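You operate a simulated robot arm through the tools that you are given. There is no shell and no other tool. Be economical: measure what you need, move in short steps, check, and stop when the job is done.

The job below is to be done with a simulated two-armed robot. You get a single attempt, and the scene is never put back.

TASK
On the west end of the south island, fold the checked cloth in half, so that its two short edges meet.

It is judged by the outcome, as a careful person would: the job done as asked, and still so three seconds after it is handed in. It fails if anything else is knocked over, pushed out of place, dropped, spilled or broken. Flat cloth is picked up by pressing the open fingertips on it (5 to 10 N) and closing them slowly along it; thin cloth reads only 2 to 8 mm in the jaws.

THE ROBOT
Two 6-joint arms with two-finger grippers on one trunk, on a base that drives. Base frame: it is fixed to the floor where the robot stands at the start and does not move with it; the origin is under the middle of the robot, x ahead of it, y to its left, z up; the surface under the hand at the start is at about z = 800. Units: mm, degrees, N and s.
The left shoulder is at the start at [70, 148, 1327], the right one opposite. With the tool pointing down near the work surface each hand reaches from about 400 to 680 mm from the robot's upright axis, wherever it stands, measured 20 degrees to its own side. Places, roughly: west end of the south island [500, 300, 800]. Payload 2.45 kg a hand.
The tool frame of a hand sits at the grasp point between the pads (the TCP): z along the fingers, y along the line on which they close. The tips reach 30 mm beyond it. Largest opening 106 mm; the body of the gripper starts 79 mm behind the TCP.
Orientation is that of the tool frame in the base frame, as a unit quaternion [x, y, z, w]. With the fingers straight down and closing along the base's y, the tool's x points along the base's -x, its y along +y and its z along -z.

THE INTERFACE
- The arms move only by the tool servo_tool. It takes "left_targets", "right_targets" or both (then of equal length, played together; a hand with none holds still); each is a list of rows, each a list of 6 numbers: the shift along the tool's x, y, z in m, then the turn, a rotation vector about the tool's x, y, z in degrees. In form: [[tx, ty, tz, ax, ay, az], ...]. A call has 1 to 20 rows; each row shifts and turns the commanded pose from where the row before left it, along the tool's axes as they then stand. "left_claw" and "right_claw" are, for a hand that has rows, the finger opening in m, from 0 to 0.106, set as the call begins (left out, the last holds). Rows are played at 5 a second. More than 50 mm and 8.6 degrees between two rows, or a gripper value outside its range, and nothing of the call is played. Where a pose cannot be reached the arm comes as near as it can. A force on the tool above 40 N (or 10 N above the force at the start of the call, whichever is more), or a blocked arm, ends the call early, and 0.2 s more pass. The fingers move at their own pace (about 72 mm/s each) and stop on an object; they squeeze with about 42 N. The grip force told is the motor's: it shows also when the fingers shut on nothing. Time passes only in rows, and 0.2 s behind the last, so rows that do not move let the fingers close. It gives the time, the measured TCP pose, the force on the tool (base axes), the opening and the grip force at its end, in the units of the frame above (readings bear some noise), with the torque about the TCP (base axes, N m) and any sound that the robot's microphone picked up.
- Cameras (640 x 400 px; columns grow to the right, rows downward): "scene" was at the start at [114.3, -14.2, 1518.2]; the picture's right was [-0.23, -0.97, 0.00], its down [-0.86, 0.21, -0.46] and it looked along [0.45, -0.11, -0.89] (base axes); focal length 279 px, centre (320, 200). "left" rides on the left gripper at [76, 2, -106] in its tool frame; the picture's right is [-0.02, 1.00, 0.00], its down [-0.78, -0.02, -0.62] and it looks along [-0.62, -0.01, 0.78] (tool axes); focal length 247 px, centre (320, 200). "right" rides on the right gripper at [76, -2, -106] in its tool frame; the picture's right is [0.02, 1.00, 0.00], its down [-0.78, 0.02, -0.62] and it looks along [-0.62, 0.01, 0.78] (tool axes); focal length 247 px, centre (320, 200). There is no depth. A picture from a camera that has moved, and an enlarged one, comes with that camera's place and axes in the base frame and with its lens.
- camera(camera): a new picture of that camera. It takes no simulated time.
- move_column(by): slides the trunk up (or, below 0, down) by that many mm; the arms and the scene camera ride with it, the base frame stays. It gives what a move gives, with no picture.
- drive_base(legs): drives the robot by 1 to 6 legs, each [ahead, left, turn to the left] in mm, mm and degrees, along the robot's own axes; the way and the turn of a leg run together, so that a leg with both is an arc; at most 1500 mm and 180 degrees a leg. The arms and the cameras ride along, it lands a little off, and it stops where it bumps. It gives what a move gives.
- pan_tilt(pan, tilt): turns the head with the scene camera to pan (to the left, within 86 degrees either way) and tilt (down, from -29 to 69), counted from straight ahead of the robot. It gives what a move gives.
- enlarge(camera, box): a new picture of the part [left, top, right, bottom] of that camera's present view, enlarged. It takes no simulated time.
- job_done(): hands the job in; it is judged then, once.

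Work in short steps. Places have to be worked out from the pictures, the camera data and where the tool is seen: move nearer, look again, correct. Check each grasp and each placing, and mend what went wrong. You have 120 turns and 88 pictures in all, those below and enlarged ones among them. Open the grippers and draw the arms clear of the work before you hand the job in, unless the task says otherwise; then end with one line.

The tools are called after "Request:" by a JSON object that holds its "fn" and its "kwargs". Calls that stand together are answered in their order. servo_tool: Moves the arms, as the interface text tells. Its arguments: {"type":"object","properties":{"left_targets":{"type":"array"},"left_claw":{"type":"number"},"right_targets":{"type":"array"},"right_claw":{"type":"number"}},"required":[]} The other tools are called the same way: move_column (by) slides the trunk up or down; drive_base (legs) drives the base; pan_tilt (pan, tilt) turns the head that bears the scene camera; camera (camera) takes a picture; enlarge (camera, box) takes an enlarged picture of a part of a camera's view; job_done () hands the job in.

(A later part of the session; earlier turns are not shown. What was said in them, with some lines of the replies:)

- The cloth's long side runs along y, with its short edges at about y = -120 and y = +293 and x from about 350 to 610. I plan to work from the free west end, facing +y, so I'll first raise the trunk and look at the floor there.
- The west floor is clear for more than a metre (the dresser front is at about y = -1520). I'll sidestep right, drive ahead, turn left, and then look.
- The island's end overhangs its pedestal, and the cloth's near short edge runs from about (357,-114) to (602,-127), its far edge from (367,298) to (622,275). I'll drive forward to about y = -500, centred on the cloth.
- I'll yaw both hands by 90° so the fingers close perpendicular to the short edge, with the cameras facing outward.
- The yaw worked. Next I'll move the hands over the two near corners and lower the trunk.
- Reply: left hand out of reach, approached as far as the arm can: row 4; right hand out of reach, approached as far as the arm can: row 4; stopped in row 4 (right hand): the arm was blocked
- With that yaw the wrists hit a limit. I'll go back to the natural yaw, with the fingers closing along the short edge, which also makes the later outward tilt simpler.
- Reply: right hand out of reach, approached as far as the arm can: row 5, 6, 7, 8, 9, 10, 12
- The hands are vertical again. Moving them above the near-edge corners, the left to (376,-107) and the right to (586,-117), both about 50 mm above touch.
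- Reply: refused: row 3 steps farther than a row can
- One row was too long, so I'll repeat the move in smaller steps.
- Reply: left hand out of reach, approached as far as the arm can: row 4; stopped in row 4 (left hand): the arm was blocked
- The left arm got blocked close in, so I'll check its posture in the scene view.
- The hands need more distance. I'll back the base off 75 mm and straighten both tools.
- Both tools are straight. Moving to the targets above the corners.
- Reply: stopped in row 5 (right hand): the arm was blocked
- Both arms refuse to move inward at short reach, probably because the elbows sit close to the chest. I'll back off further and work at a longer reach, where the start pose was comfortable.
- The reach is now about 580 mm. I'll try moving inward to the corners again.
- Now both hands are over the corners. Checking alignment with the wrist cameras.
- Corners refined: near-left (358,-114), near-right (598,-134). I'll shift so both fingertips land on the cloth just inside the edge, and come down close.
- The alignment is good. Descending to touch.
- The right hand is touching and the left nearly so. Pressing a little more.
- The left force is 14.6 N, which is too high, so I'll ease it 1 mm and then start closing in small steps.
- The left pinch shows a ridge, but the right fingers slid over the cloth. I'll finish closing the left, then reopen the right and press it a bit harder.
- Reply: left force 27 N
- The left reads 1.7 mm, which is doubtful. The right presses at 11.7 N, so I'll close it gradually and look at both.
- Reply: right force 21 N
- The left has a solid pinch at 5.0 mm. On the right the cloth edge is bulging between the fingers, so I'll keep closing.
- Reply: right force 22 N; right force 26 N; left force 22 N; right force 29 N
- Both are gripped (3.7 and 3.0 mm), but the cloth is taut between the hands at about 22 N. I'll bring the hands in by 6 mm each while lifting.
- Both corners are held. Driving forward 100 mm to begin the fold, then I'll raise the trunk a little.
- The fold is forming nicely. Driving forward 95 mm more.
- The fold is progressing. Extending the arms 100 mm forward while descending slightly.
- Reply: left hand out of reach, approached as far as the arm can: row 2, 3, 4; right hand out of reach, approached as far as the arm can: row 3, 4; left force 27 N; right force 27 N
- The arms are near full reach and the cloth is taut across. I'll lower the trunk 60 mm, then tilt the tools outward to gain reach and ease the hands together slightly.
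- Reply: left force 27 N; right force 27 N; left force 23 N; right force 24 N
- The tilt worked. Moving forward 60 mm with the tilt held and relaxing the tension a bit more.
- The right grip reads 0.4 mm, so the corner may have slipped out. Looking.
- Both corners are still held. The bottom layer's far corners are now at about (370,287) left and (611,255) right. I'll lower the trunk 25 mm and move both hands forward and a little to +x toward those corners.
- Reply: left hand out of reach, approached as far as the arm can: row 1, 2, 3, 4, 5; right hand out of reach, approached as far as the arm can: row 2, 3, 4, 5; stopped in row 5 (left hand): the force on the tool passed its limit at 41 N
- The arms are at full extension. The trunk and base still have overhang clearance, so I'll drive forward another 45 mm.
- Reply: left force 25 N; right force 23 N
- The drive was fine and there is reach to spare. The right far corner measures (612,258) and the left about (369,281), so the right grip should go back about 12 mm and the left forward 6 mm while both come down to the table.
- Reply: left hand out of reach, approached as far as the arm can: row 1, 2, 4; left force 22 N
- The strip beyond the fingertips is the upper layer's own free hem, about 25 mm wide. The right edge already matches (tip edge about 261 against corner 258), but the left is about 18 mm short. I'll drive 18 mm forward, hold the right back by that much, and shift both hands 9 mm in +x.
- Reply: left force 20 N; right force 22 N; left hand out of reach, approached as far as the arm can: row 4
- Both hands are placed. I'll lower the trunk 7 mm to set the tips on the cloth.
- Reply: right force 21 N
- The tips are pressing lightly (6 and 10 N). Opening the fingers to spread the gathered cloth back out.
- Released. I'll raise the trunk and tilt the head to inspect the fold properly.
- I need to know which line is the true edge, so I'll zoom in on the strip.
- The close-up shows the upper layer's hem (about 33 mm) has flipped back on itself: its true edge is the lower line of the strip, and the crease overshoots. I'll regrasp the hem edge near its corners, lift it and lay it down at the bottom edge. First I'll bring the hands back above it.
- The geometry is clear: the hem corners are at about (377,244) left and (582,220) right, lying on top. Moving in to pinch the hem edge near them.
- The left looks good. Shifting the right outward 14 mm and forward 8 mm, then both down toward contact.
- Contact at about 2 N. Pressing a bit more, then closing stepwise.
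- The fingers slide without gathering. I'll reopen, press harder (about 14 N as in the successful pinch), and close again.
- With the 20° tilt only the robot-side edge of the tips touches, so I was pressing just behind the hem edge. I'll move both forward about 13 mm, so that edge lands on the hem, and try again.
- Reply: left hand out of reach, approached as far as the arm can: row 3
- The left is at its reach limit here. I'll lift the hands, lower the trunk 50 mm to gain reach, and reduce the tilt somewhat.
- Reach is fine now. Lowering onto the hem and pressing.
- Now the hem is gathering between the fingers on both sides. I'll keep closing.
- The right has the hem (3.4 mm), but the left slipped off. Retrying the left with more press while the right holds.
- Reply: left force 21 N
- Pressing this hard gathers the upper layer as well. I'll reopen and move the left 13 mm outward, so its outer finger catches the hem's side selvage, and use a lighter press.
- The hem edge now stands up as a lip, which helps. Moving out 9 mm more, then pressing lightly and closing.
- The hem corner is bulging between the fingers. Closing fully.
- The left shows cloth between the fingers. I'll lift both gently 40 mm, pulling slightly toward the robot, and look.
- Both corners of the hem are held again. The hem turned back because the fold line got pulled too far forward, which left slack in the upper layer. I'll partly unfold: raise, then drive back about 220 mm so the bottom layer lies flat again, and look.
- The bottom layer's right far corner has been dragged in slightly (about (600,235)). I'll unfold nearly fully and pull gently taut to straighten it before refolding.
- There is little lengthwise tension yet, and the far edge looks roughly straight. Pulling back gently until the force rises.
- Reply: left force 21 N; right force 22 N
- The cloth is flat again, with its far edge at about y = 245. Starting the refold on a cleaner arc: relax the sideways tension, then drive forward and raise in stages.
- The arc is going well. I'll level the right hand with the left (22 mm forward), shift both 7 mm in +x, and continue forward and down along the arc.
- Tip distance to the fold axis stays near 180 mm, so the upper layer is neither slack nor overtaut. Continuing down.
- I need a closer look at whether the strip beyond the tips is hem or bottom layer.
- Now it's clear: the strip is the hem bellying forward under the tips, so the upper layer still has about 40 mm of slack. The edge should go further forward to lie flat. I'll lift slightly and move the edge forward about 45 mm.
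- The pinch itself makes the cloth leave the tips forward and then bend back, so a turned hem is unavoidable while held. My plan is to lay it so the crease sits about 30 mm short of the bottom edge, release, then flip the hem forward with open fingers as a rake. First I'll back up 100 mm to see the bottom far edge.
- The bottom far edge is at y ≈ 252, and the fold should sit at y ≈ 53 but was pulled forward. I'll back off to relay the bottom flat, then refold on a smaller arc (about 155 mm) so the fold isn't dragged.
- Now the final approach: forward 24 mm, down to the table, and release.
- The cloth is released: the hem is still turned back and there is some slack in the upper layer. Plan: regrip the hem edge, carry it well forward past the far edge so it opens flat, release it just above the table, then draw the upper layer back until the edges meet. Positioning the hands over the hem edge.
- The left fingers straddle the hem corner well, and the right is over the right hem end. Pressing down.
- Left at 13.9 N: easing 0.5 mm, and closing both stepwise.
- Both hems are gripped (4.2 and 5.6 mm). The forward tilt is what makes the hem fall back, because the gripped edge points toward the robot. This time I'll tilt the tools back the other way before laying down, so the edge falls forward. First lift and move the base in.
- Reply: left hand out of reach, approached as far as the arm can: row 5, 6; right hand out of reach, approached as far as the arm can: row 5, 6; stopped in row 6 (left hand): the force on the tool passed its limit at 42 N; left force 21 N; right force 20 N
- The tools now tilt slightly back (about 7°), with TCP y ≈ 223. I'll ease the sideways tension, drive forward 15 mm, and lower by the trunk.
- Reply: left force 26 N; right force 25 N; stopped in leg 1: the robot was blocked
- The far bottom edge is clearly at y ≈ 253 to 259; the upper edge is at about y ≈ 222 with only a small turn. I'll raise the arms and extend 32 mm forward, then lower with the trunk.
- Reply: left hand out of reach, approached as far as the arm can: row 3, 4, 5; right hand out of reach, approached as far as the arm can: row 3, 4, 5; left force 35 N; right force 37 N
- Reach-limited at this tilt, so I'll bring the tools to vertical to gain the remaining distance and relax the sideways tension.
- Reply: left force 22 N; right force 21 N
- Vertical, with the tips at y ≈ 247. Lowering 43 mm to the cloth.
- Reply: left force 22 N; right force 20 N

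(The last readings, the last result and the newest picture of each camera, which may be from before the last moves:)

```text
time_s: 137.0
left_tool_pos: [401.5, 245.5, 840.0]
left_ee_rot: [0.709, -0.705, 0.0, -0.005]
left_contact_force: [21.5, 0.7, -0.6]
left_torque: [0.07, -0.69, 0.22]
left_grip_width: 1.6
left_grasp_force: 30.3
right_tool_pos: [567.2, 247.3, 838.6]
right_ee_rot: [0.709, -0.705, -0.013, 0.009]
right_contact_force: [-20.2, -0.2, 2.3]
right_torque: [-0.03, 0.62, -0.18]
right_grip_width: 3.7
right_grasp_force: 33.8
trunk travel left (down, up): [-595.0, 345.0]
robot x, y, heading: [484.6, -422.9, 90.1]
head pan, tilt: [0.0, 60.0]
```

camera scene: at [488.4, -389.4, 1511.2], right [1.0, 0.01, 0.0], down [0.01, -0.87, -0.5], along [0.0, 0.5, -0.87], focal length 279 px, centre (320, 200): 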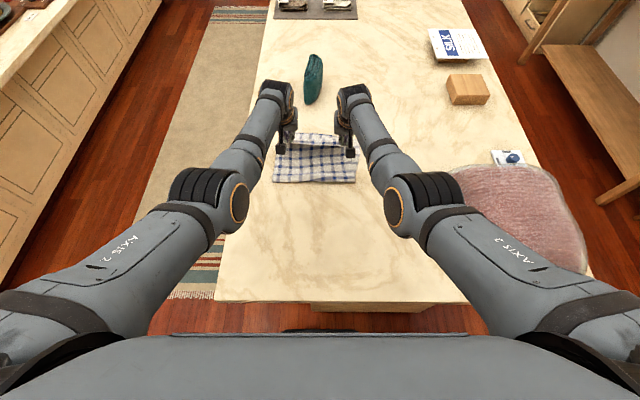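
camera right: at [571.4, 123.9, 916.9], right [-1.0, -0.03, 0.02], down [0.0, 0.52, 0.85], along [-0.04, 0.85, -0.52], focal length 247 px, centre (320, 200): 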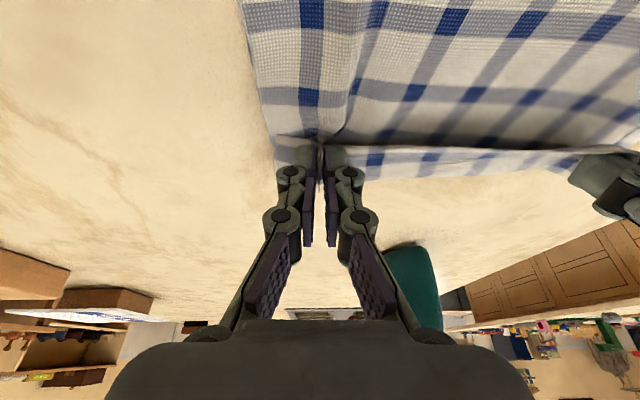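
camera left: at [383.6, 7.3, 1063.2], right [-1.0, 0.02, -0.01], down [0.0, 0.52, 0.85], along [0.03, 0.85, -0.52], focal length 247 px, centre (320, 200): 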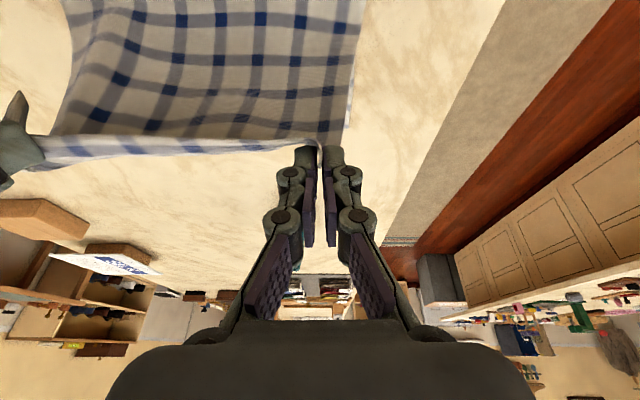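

Touchdown: 3 mm more, then open. After that I'll sweep the nearly closed tips forward just above the cloth so the free hem falls forward.

Request:
{"fn": "servo_tool", "kwargs": {"left_targets": [[0, 0, 0.003, 0, 0, 0], [0, 0, 0, 0, 0, 0]], "right_targets": [[0, 0, 0.002, 0, 0, 0], [0, 0, 0, 0, 0, 0]]}}

Request:
{"fn": "servo_tool", "kwargs": {"left_targets": [[0, 0, 0, 0, 0, 0], [0, 0, 0, 0, 0, 0], [0, 0, 0, 0, 0, 0]], "right_targets": [[0, 0, 0, 0, 0, 0], [0, 0, 0, 0, 0, 0], [0, 0, 0, 0, 0, 0]], "left_claw": 0.05, "right_claw": 0.05}}

Request:
{"fn": "servo_tool", "kwargs": {"left_targets": [[0, 0, -0.012, 0, 0, 0], [0, 0, -0.02, 0, 0, 0], [0.02, 0, 0, 0, 0, 0], [0.012, 0, 0, 0, 0, 0], [0, 0, 0, 0, 0, 0]], "right_targets": [[0, 0, -0.012, 0, 0, 0], [0, 0, -0.02, 0, 0, 0], [0.02, 0, 0, 0, 0, 0], [0.012, 0, 0, 0, 0, 0], [0, 0, 0, 0, 0, 0]]}}

```text
time_s: 137.6
left_tool_pos: [401.8, 245.3, 836.3]
left_ee_rot: [0.709, -0.705, 0.001, -0.005]
left_contact_force: [21.2, -0.3, 1.9]
left_torque: [0.02, -0.55, 0.2]
left_grip_width: 2.0
left_grasp_force: 29.8
right_tool_pos: [569.4, 247.1, 836.2]
right_ee_rot: [0.709, -0.705, -0.013, 0.01]
right_contact_force: [-21.1, 0.0, 4.1]
right_torque: [0.0, 0.63, -0.18]
right_grip_width: 3.4
right_grasp_force: 33.5
trunk travel left (down, up): [-595.0, 345.0]
robot x, y, heading: [483.3, -420.1, 90.3]
head pan, tilt: [0.0, 60.0]
```

```text
time_s: 138.4
left_tool_pos: [400.1, 246.1, 835.4]
left_ee_rot: [0.709, -0.705, 0.001, -0.003]
left_contact_force: [-1.0, 0.6, -0.5]
left_torque: [0.0, 0.04, 0.0]
left_grip_width: 50.0
left_grasp_force: 0.1
right_tool_pos: [570.2, 246.7, 834.7]
right_ee_rot: [0.709, -0.705, -0.012, 0.009]
right_contact_force: [-0.3, -0.2, -0.4]
right_torque: [0.01, 0.02, -0.01]
right_grip_width: 50.1
right_grasp_force: 0.1
trunk travel left (down, up): [-595.0, 345.0]
robot x, y, heading: [485.3, -422.2, 90.0]
head pan, tilt: [0.0, 60.0]
```

```text
time_s: 139.6
left_tool_pos: [402.2, 215.0, 865.8]
left_ee_rot: [0.709, -0.705, 0.001, -0.002]
left_contact_force: [-0.7, 0.7, -0.4]
left_torque: [-0.01, 0.01, 0.06]
left_grip_width: 50.0
left_grasp_force: 0.0
right_tool_pos: [569.9, 214.2, 867.4]
right_ee_rot: [0.709, -0.705, -0.011, 0.009]
right_contact_force: [-0.2, 1.2, -0.3]
right_torque: [-0.01, 0.04, 0.0]
right_grip_width: 50.1
right_grasp_force: 0.1
trunk travel left (down, up): [-595.0, 345.0]
robot x, y, heading: [486.8, -419.6, 90.0]
head pan, tilt: [0.0, 60.0]
```

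I have one picture left. I'll move the hands aside and use it to see the result, to choose the final correction.

Request:
{"fn": "servo_tool", "kwargs": {"left_targets": [[0, 0, -0.03, 0, 0, 0], [0, 0.03, -0.02, 0, 0, 0], [0, 0.03, 0, 0, 0, 0], [0, 0.03, 0, 0, 0, 0], [0, 0, 0, 0, 0, 0]], "right_targets": [[0, 0, -0.03, 0, 0, 0], [0, -0.03, -0.02, 0, 0, 0], [0, -0.03, 0, 0, 0, 0], [0, -0.03, 0, 0, 0, 0], [0, 0, 0, 0, 0, 0]]}}

Request:
{"fn": "enlarge", "kwargs": {"camera": "scene", "box": [220, 60, 420, 185]}}

```text
time_s: 140.8
left_tool_pos: [312.5, 232.5, 909.0]
left_ee_rot: [0.709, -0.705, 0.002, -0.003]
left_contact_force: [-0.4, -0.6, 0.3]
left_torque: [0.01, 0.02, -0.02]
left_grip_width: 50.1
left_grasp_force: 0.0
left hand out of reach, approached as far as the arm can: row 2, 3
right_tool_pos: [657.1, 233.2, 906.2]
right_ee_rot: [0.709, -0.705, -0.012, 0.01]
right_contact_force: [0.0, -0.3, 0.1]
right_torque: [-0.02, 0.01, -0.02]
right_grip_width: 49.9
right_grasp_force: 0.0
right hand out of reach, approached as far as the arm can: row 2, 3
trunk travel left (down, up): [-595.0, 345.0]
robot x, y, heading: [486.3, -419.2, 90.1]
head pan, tilt: [0.0, 60.0]
```

```text
3.20 times, centred on (320, 122) of scene
camera zoom: at [488.1, -300.6, 1316.1], right [1.0, 0.0, 0.0], down [0.0, -0.87, -0.5], along [0.0, 0.5, -0.87], focal length 894 px, centre (320, 448)
```

zoom: 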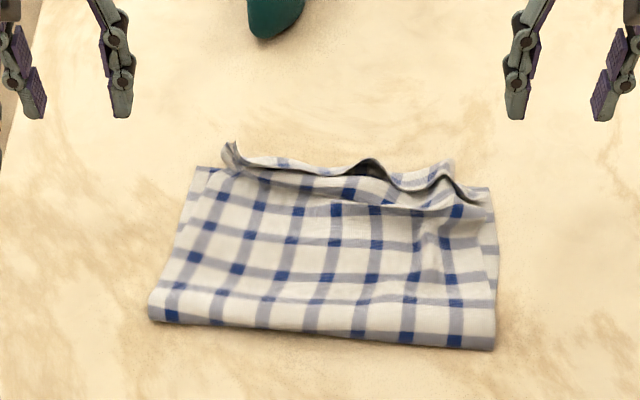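

The result is much better: a clean fold, with only the last few centimetres of hem standing as a ruffle at the far edge. I'll do a gentle forward sweep with widely opened fingers to lay the hem forward, first positioning behind it.

Request:
{"fn": "servo_tool", "kwargs": {"left_targets": [[0.02, 0, 0, 0, 0, 0], [0.022, -0.022, 0, 0, 0, 0], [0, -0.033, 0, 0, 0, 0], [0, -0.033, 0, 0, 0, 0], [0, 0, 0.03, 0, 0, 0], [0, 0, 0.02, 0, 0, 0], [0, 0, 0, 0, 0, 0]], "right_targets": [[0.02, 0, 0, 0, 0, 0], [0.022, 0.022, 0, 0, 0, 0], [0, 0.033, 0, 0, 0, 0], [0, 0.033, 0, 0, 0, 0], [0, 0, 0.03, 0, 0, 0], [0, 0, 0.02, 0, 0, 0], [0, 0, 0, 0, 0, 0]], "left_claw": 0.085, "right_claw": 0.085}}

```text
time_s: 142.4
left_tool_pos: [403.8, 225.4, 846.2]
left_ee_rot: [0.709, -0.705, 0.002, -0.003]
left_contact_force: [0.6, -0.2, 0.4]
left_torque: [0.0, -0.01, -0.03]
left_grip_width: 85.1
left_grasp_force: 0.0
left hand out of reach, approached as far as the arm can: row 1, 2
right_tool_pos: [565.5, 223.2, 843.9]
right_ee_rot: [0.71, -0.704, -0.013, 0.01]
right_contact_force: [-0.1, 0.4, -0.4]
right_torque: [0.0, -0.03, 0.0]
right_grip_width: 85.1
right_grasp_force: 0.1
right hand out of reach, approached as far as the arm can: row 1, 2
trunk travel left (down, up): [-595.0, 345.0]
robot x, y, heading: [486.0, -416.6, 89.9]
head pan, tilt: [0.0, 60.0]
```

The hands ended at y ≈ 224 rather than 190. I'll raise, go back 32 mm, then descend.

Request:
{"fn": "servo_tool", "kwargs": {"left_targets": [[0, 0, -0.02, 0, 0, 0], [0.017, 0, 0, 0, 0, 0], [0.017, 0, 0, 0, 0, 0], [0, 0, 0.015, 0, 0, 0], [0, 0, 0.012, 0, 0, 0], [0, 0, 0, 0, 0, 0]], "right_targets": [[0, 0, -0.02, 0, 0, 0], [0.017, 0, 0, 0, 0, 0], [0.017, 0, 0, 0, 0, 0], [0, 0, 0.015, 0, 0, 0], [0, 0, 0.01, 0, 0, 0], [0, 0, 0, 0, 0, 0]]}}

```text
time_s: 143.8
left_tool_pos: [407.1, 193.4, 833.7]
left_ee_rot: [0.709, -0.705, 0.002, -0.004]
left_contact_force: [-0.1, 1.2, 0.8]
left_torque: [-0.02, 0.04, 0.0]
left_grip_width: 85.3
left_grasp_force: 0.0
left hand out of reach, approached as far as the arm can: row 3
right_tool_pos: [565.8, 192.0, 836.5]
right_ee_rot: [0.709, -0.705, -0.012, 0.009]
right_contact_force: [-0.6, 0.4, -0.9]
right_torque: [0.03, 0.05, -0.01]
right_grip_width: 85.0
right_grasp_force: 0.0
right hand out of reach, approached as far as the arm can: row 3
trunk travel left (down, up): [-595.0, 345.0]
robot x, y, heading: [484.6, -418.0, 90.1]
head pan, tilt: [0.0, 60.0]
```

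The tips are just at cloth level behind the hem. Sweeping forward with a slight rise.

Request:
{"fn": "servo_tool", "kwargs": {"left_targets": [[0, 0, -0.004, 0, 0, 0], [-0.013, 0, 0, 0, 0, 0], [-0.013, 0, -0.001, 0, 0, 0], [-0.013, 0, -0.002, 0, 0, 0], [-0.013, 0, -0.003, 0, 0, 0], [-0.012, 0, -0.003, 0, 0, 0], [0, 0, 0, 0, 0, 0]], "right_targets": [[0, 0, -0.002, 0, 0, 0], [-0.013, 0, 0, 0, 0, 0], [-0.013, 0, -0.001, 0, 0, 0], [-0.013, 0, -0.002, 0, 0, 0], [-0.013, 0, -0.003, 0, 0, 0], [-0.012, 0, -0.003, 0, 0, 0], [0, 0, 0, 0, 0, 0]]}}

```text
time_s: 145.4
left_tool_pos: [406.5, 257.1, 847.2]
left_ee_rot: [0.709, -0.705, 0.001, -0.003]
left_contact_force: [-0.6, 1.1, 0.5]
left_torque: [-0.01, 0.02, -0.03]
left_grip_width: 84.8
left_grasp_force: 0.1
right_tool_pos: [566.7, 255.8, 848.4]
right_ee_rot: [0.709, -0.705, -0.013, 0.009]
right_contact_force: [0.1, 0.4, 1.4]
right_torque: [-0.02, 0.0, 0.0]
right_grip_width: 85.1
right_grasp_force: 0.0
trunk travel left (down, up): [-595.0, 345.0]
robot x, y, heading: [486.0, -413.3, 90.0]
head pan, tilt: [0.0, 60.0]
```

The sweep met no resistance. Pressing straight down gently here to pat the hem flat, then lifting straight up.

Request:
{"fn": "servo_tool", "kwargs": {"left_targets": [[0, 0, 0.006, 0, 0, 0], [0, 0, 0.005, 0, 0, 0], [0, 0, 0.002, 0, 0, 0], [0, 0, 0, 0, 0, 0]], "right_targets": [[0, 0, 0.006, 0, 0, 0], [0, 0, 0.005, 0, 0, 0], [0, 0, 0.003, 0, 0, 0], [0, 0, 0, 0, 0, 0]]}}

Request:
{"fn": "servo_tool", "kwargs": {"left_targets": [[0, 0, -0.02, 0, 0, 0], [0, 0, -0.03, 0, 0, 0], [0, 0, 0, 0, 0, 0]], "right_targets": [[0, 0, -0.02, 0, 0, 0], [0, 0, -0.03, 0, 0, 0], [0, 0, 0, 0, 0, 0]]}}

```text
time_s: 146.4
left_tool_pos: [405.7, 257.2, 833.8]
left_ee_rot: [0.71, -0.704, 0.002, -0.003]
left_contact_force: [-0.1, 0.2, -0.1]
left_torque: [-0.01, 0.0, 0.03]
left_grip_width: 84.9
left_grasp_force: 0.5
right_tool_pos: [563.6, 256.7, 834.3]
right_ee_rot: [0.709, -0.705, -0.014, 0.009]
right_contact_force: [0.1, -1.0, -0.7]
right_torque: [-0.01, 0.0, 0.0]
right_grip_width: 84.8
right_grasp_force: 0.0
trunk travel left (down, up): [-595.0, 345.0]
robot x, y, heading: [490.1, -414.3, 90.1]
head pan, tilt: [0.0, 60.0]
```

```text
time_s: 147.2
left_tool_pos: [406.5, 258.2, 886.9]
left_ee_rot: [0.709, -0.705, 0.003, -0.002]
left_contact_force: [0.5, -0.4, 1.1]
left_torque: [-0.02, -0.02, 0.03]
left_grip_width: 85.0
left_grasp_force: 0.1
right_tool_pos: [566.4, 255.9, 886.5]
right_ee_rot: [0.709, -0.705, -0.012, 0.009]
right_contact_force: [-0.7, 0.7, 0.7]
right_torque: [-0.03, 0.0, -0.03]
right_grip_width: 85.1
right_grasp_force: 0.0
trunk travel left (down, up): [-595.0, 345.0]
robot x, y, heading: [485.8, -414.7, 90.1]
head pan, tilt: [0.0, 60.0]
```

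No contact there, so nothing is standing at that spot. One more straight pat slightly nearer (y ≈ 240).

Request:
{"fn": "servo_tool", "kwargs": {"left_targets": [[0.016, 0, 0, 0, 0, 0], [0, 0, 0.025, 0, 0, 0], [0, 0, 0.02, 0, 0, 0], [0, 0, 0.006, 0, 0, 0], [0, 0, 0.003, 0, 0, 0], [0, 0, 0, 0, 0, 0]], "right_targets": [[0.016, 0, 0, 0, 0, 0], [0, 0, 0.025, 0, 0, 0], [0, 0, 0.02, 0, 0, 0], [0, 0, 0.006, 0, 0, 0], [0, 0, 0.003, 0, 0, 0], [0, 0, 0, 0, 0, 0]]}}

Request:
{"fn": "servo_tool", "kwargs": {"left_targets": [[0, 0, -0.02, 0, 0, 0], [0, 0, -0.03, 0, 0, 0], [0, 0, -0.03, 0, 0, 0], [0, 0, 0, 0, 0, 0]], "right_targets": [[0, 0, -0.02, 0, 0, 0], [0, 0, -0.03, 0, 0, 0], [0, 0, -0.03, 0, 0, 0], [0, 0, 0, 0, 0, 0]]}}

Request:
{"fn": "camera", "kwargs": {"camera": "scene"}}

```text
time_s: 148.6
left_tool_pos: [407.1, 240.8, 831.1]
left_ee_rot: [0.709, -0.705, 0.003, -0.003]
left_contact_force: [1.1, -1.1, 0.4]
left_torque: [0.01, -0.06, -0.03]
left_grip_width: 85.6
left_grasp_force: 0.5
right_tool_pos: [563.4, 241.2, 829.8]
right_ee_rot: [0.709, -0.705, -0.013, 0.009]
right_contact_force: [0.6, 0.0, -0.7]
right_torque: [-0.01, 0.01, -0.01]
right_grip_width: 84.8
right_grasp_force: 0.1
trunk travel left (down, up): [-595.0, 345.0]
robot x, y, heading: [487.2, -420.2, 90.0]
head pan, tilt: [0.0, 60.0]
```

```text
time_s: 149.6
left_tool_pos: [405.4, 243.3, 911.5]
left_ee_rot: [0.71, -0.704, 0.001, -0.004]
left_contact_force: [0.7, 0.6, 0.6]
left_torque: [0.0, 0.01, -0.01]
left_grip_width: 84.9
left_grasp_force: 0.2
right_tool_pos: [567.2, 239.5, 909.7]
right_ee_rot: [0.709, -0.705, -0.012, 0.009]
right_contact_force: [-0.3, -0.2, -0.3]
right_torque: [0.01, 0.0, 0.01]
right_grip_width: 84.8
right_grasp_force: 0.0
trunk travel left (down, up): [-595.0, 345.0]
robot x, y, heading: [488.4, -418.3, 90.0]
head pan, tilt: [0.0, 60.0]
```

```text
refused: no pictures are left
```

No pictures remain, and the pats met no bulk. Drawing the arms clear: raise the trunk, back away, and hand in.

Request:
{"fn": "move_column", "kwargs": {"by": 200}}

Request:
{"fn": "drive_base", "kwargs": {"legs": [[-400, 0, 0]]}}

Request:
{"fn": "job_done", "kwargs": {}}

```text
time_s: 151.8
left_tool_pos: [405.0, 242.3, 1112.6]
left_ee_rot: [0.709, -0.705, 0.001, -0.003]
left_contact_force: [0.6, -0.7, 0.7]
left_torque: [0.03, 0.02, 0.01]
left_grip_width: 84.7
left_grasp_force: 0.1
right_tool_pos: [566.2, 239.4, 1109.9]
right_ee_rot: [0.709, -0.705, -0.011, 0.009]
right_contact_force: [-0.7, 0.0, 0.0]
right_torque: [-0.02, -0.01, 0.03]
right_grip_width: 84.8
right_grasp_force: 0.1
trunk travel left (down, up): [-795.0, 145.0]
robot x, y, heading: [483.5, -421.0, 90.1]
head pan, tilt: [0.0, 60.0]
```

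```text
time_s: 154.3
left_tool_pos: [405.1, -154.6, 1112.2]
left_ee_rot: [0.71, -0.704, 0.002, -0.003]
left_contact_force: [-0.5, -0.1, 0.0]
left_torque: [0.02, 0.01, -0.01]
left_grip_width: 84.8
left_grasp_force: 0.1
right_tool_pos: [565.7, -158.5, 1109.1]
right_ee_rot: [0.708, -0.706, -0.012, 0.009]
right_contact_force: [0.8, 0.4, -0.3]
right_torque: [-0.02, 0.01, 0.0]
right_grip_width: 84.9
right_grasp_force: 0.1
trunk travel left (down, up): [-795.0, 145.0]
robot x, y, heading: [487.1, -819.0, 89.8]
head pan, tilt: [0.0, 60.0]
```

```text
The job is handed in.
```

I folded the checked cloth in half with its short edges brought together at the far side and handed it in, but I couldn't confirm the final state: my last picture showed the top hem standing as a ruffle at the far edge, and the sweep and two pats I then made to flatten it were done without pictures.
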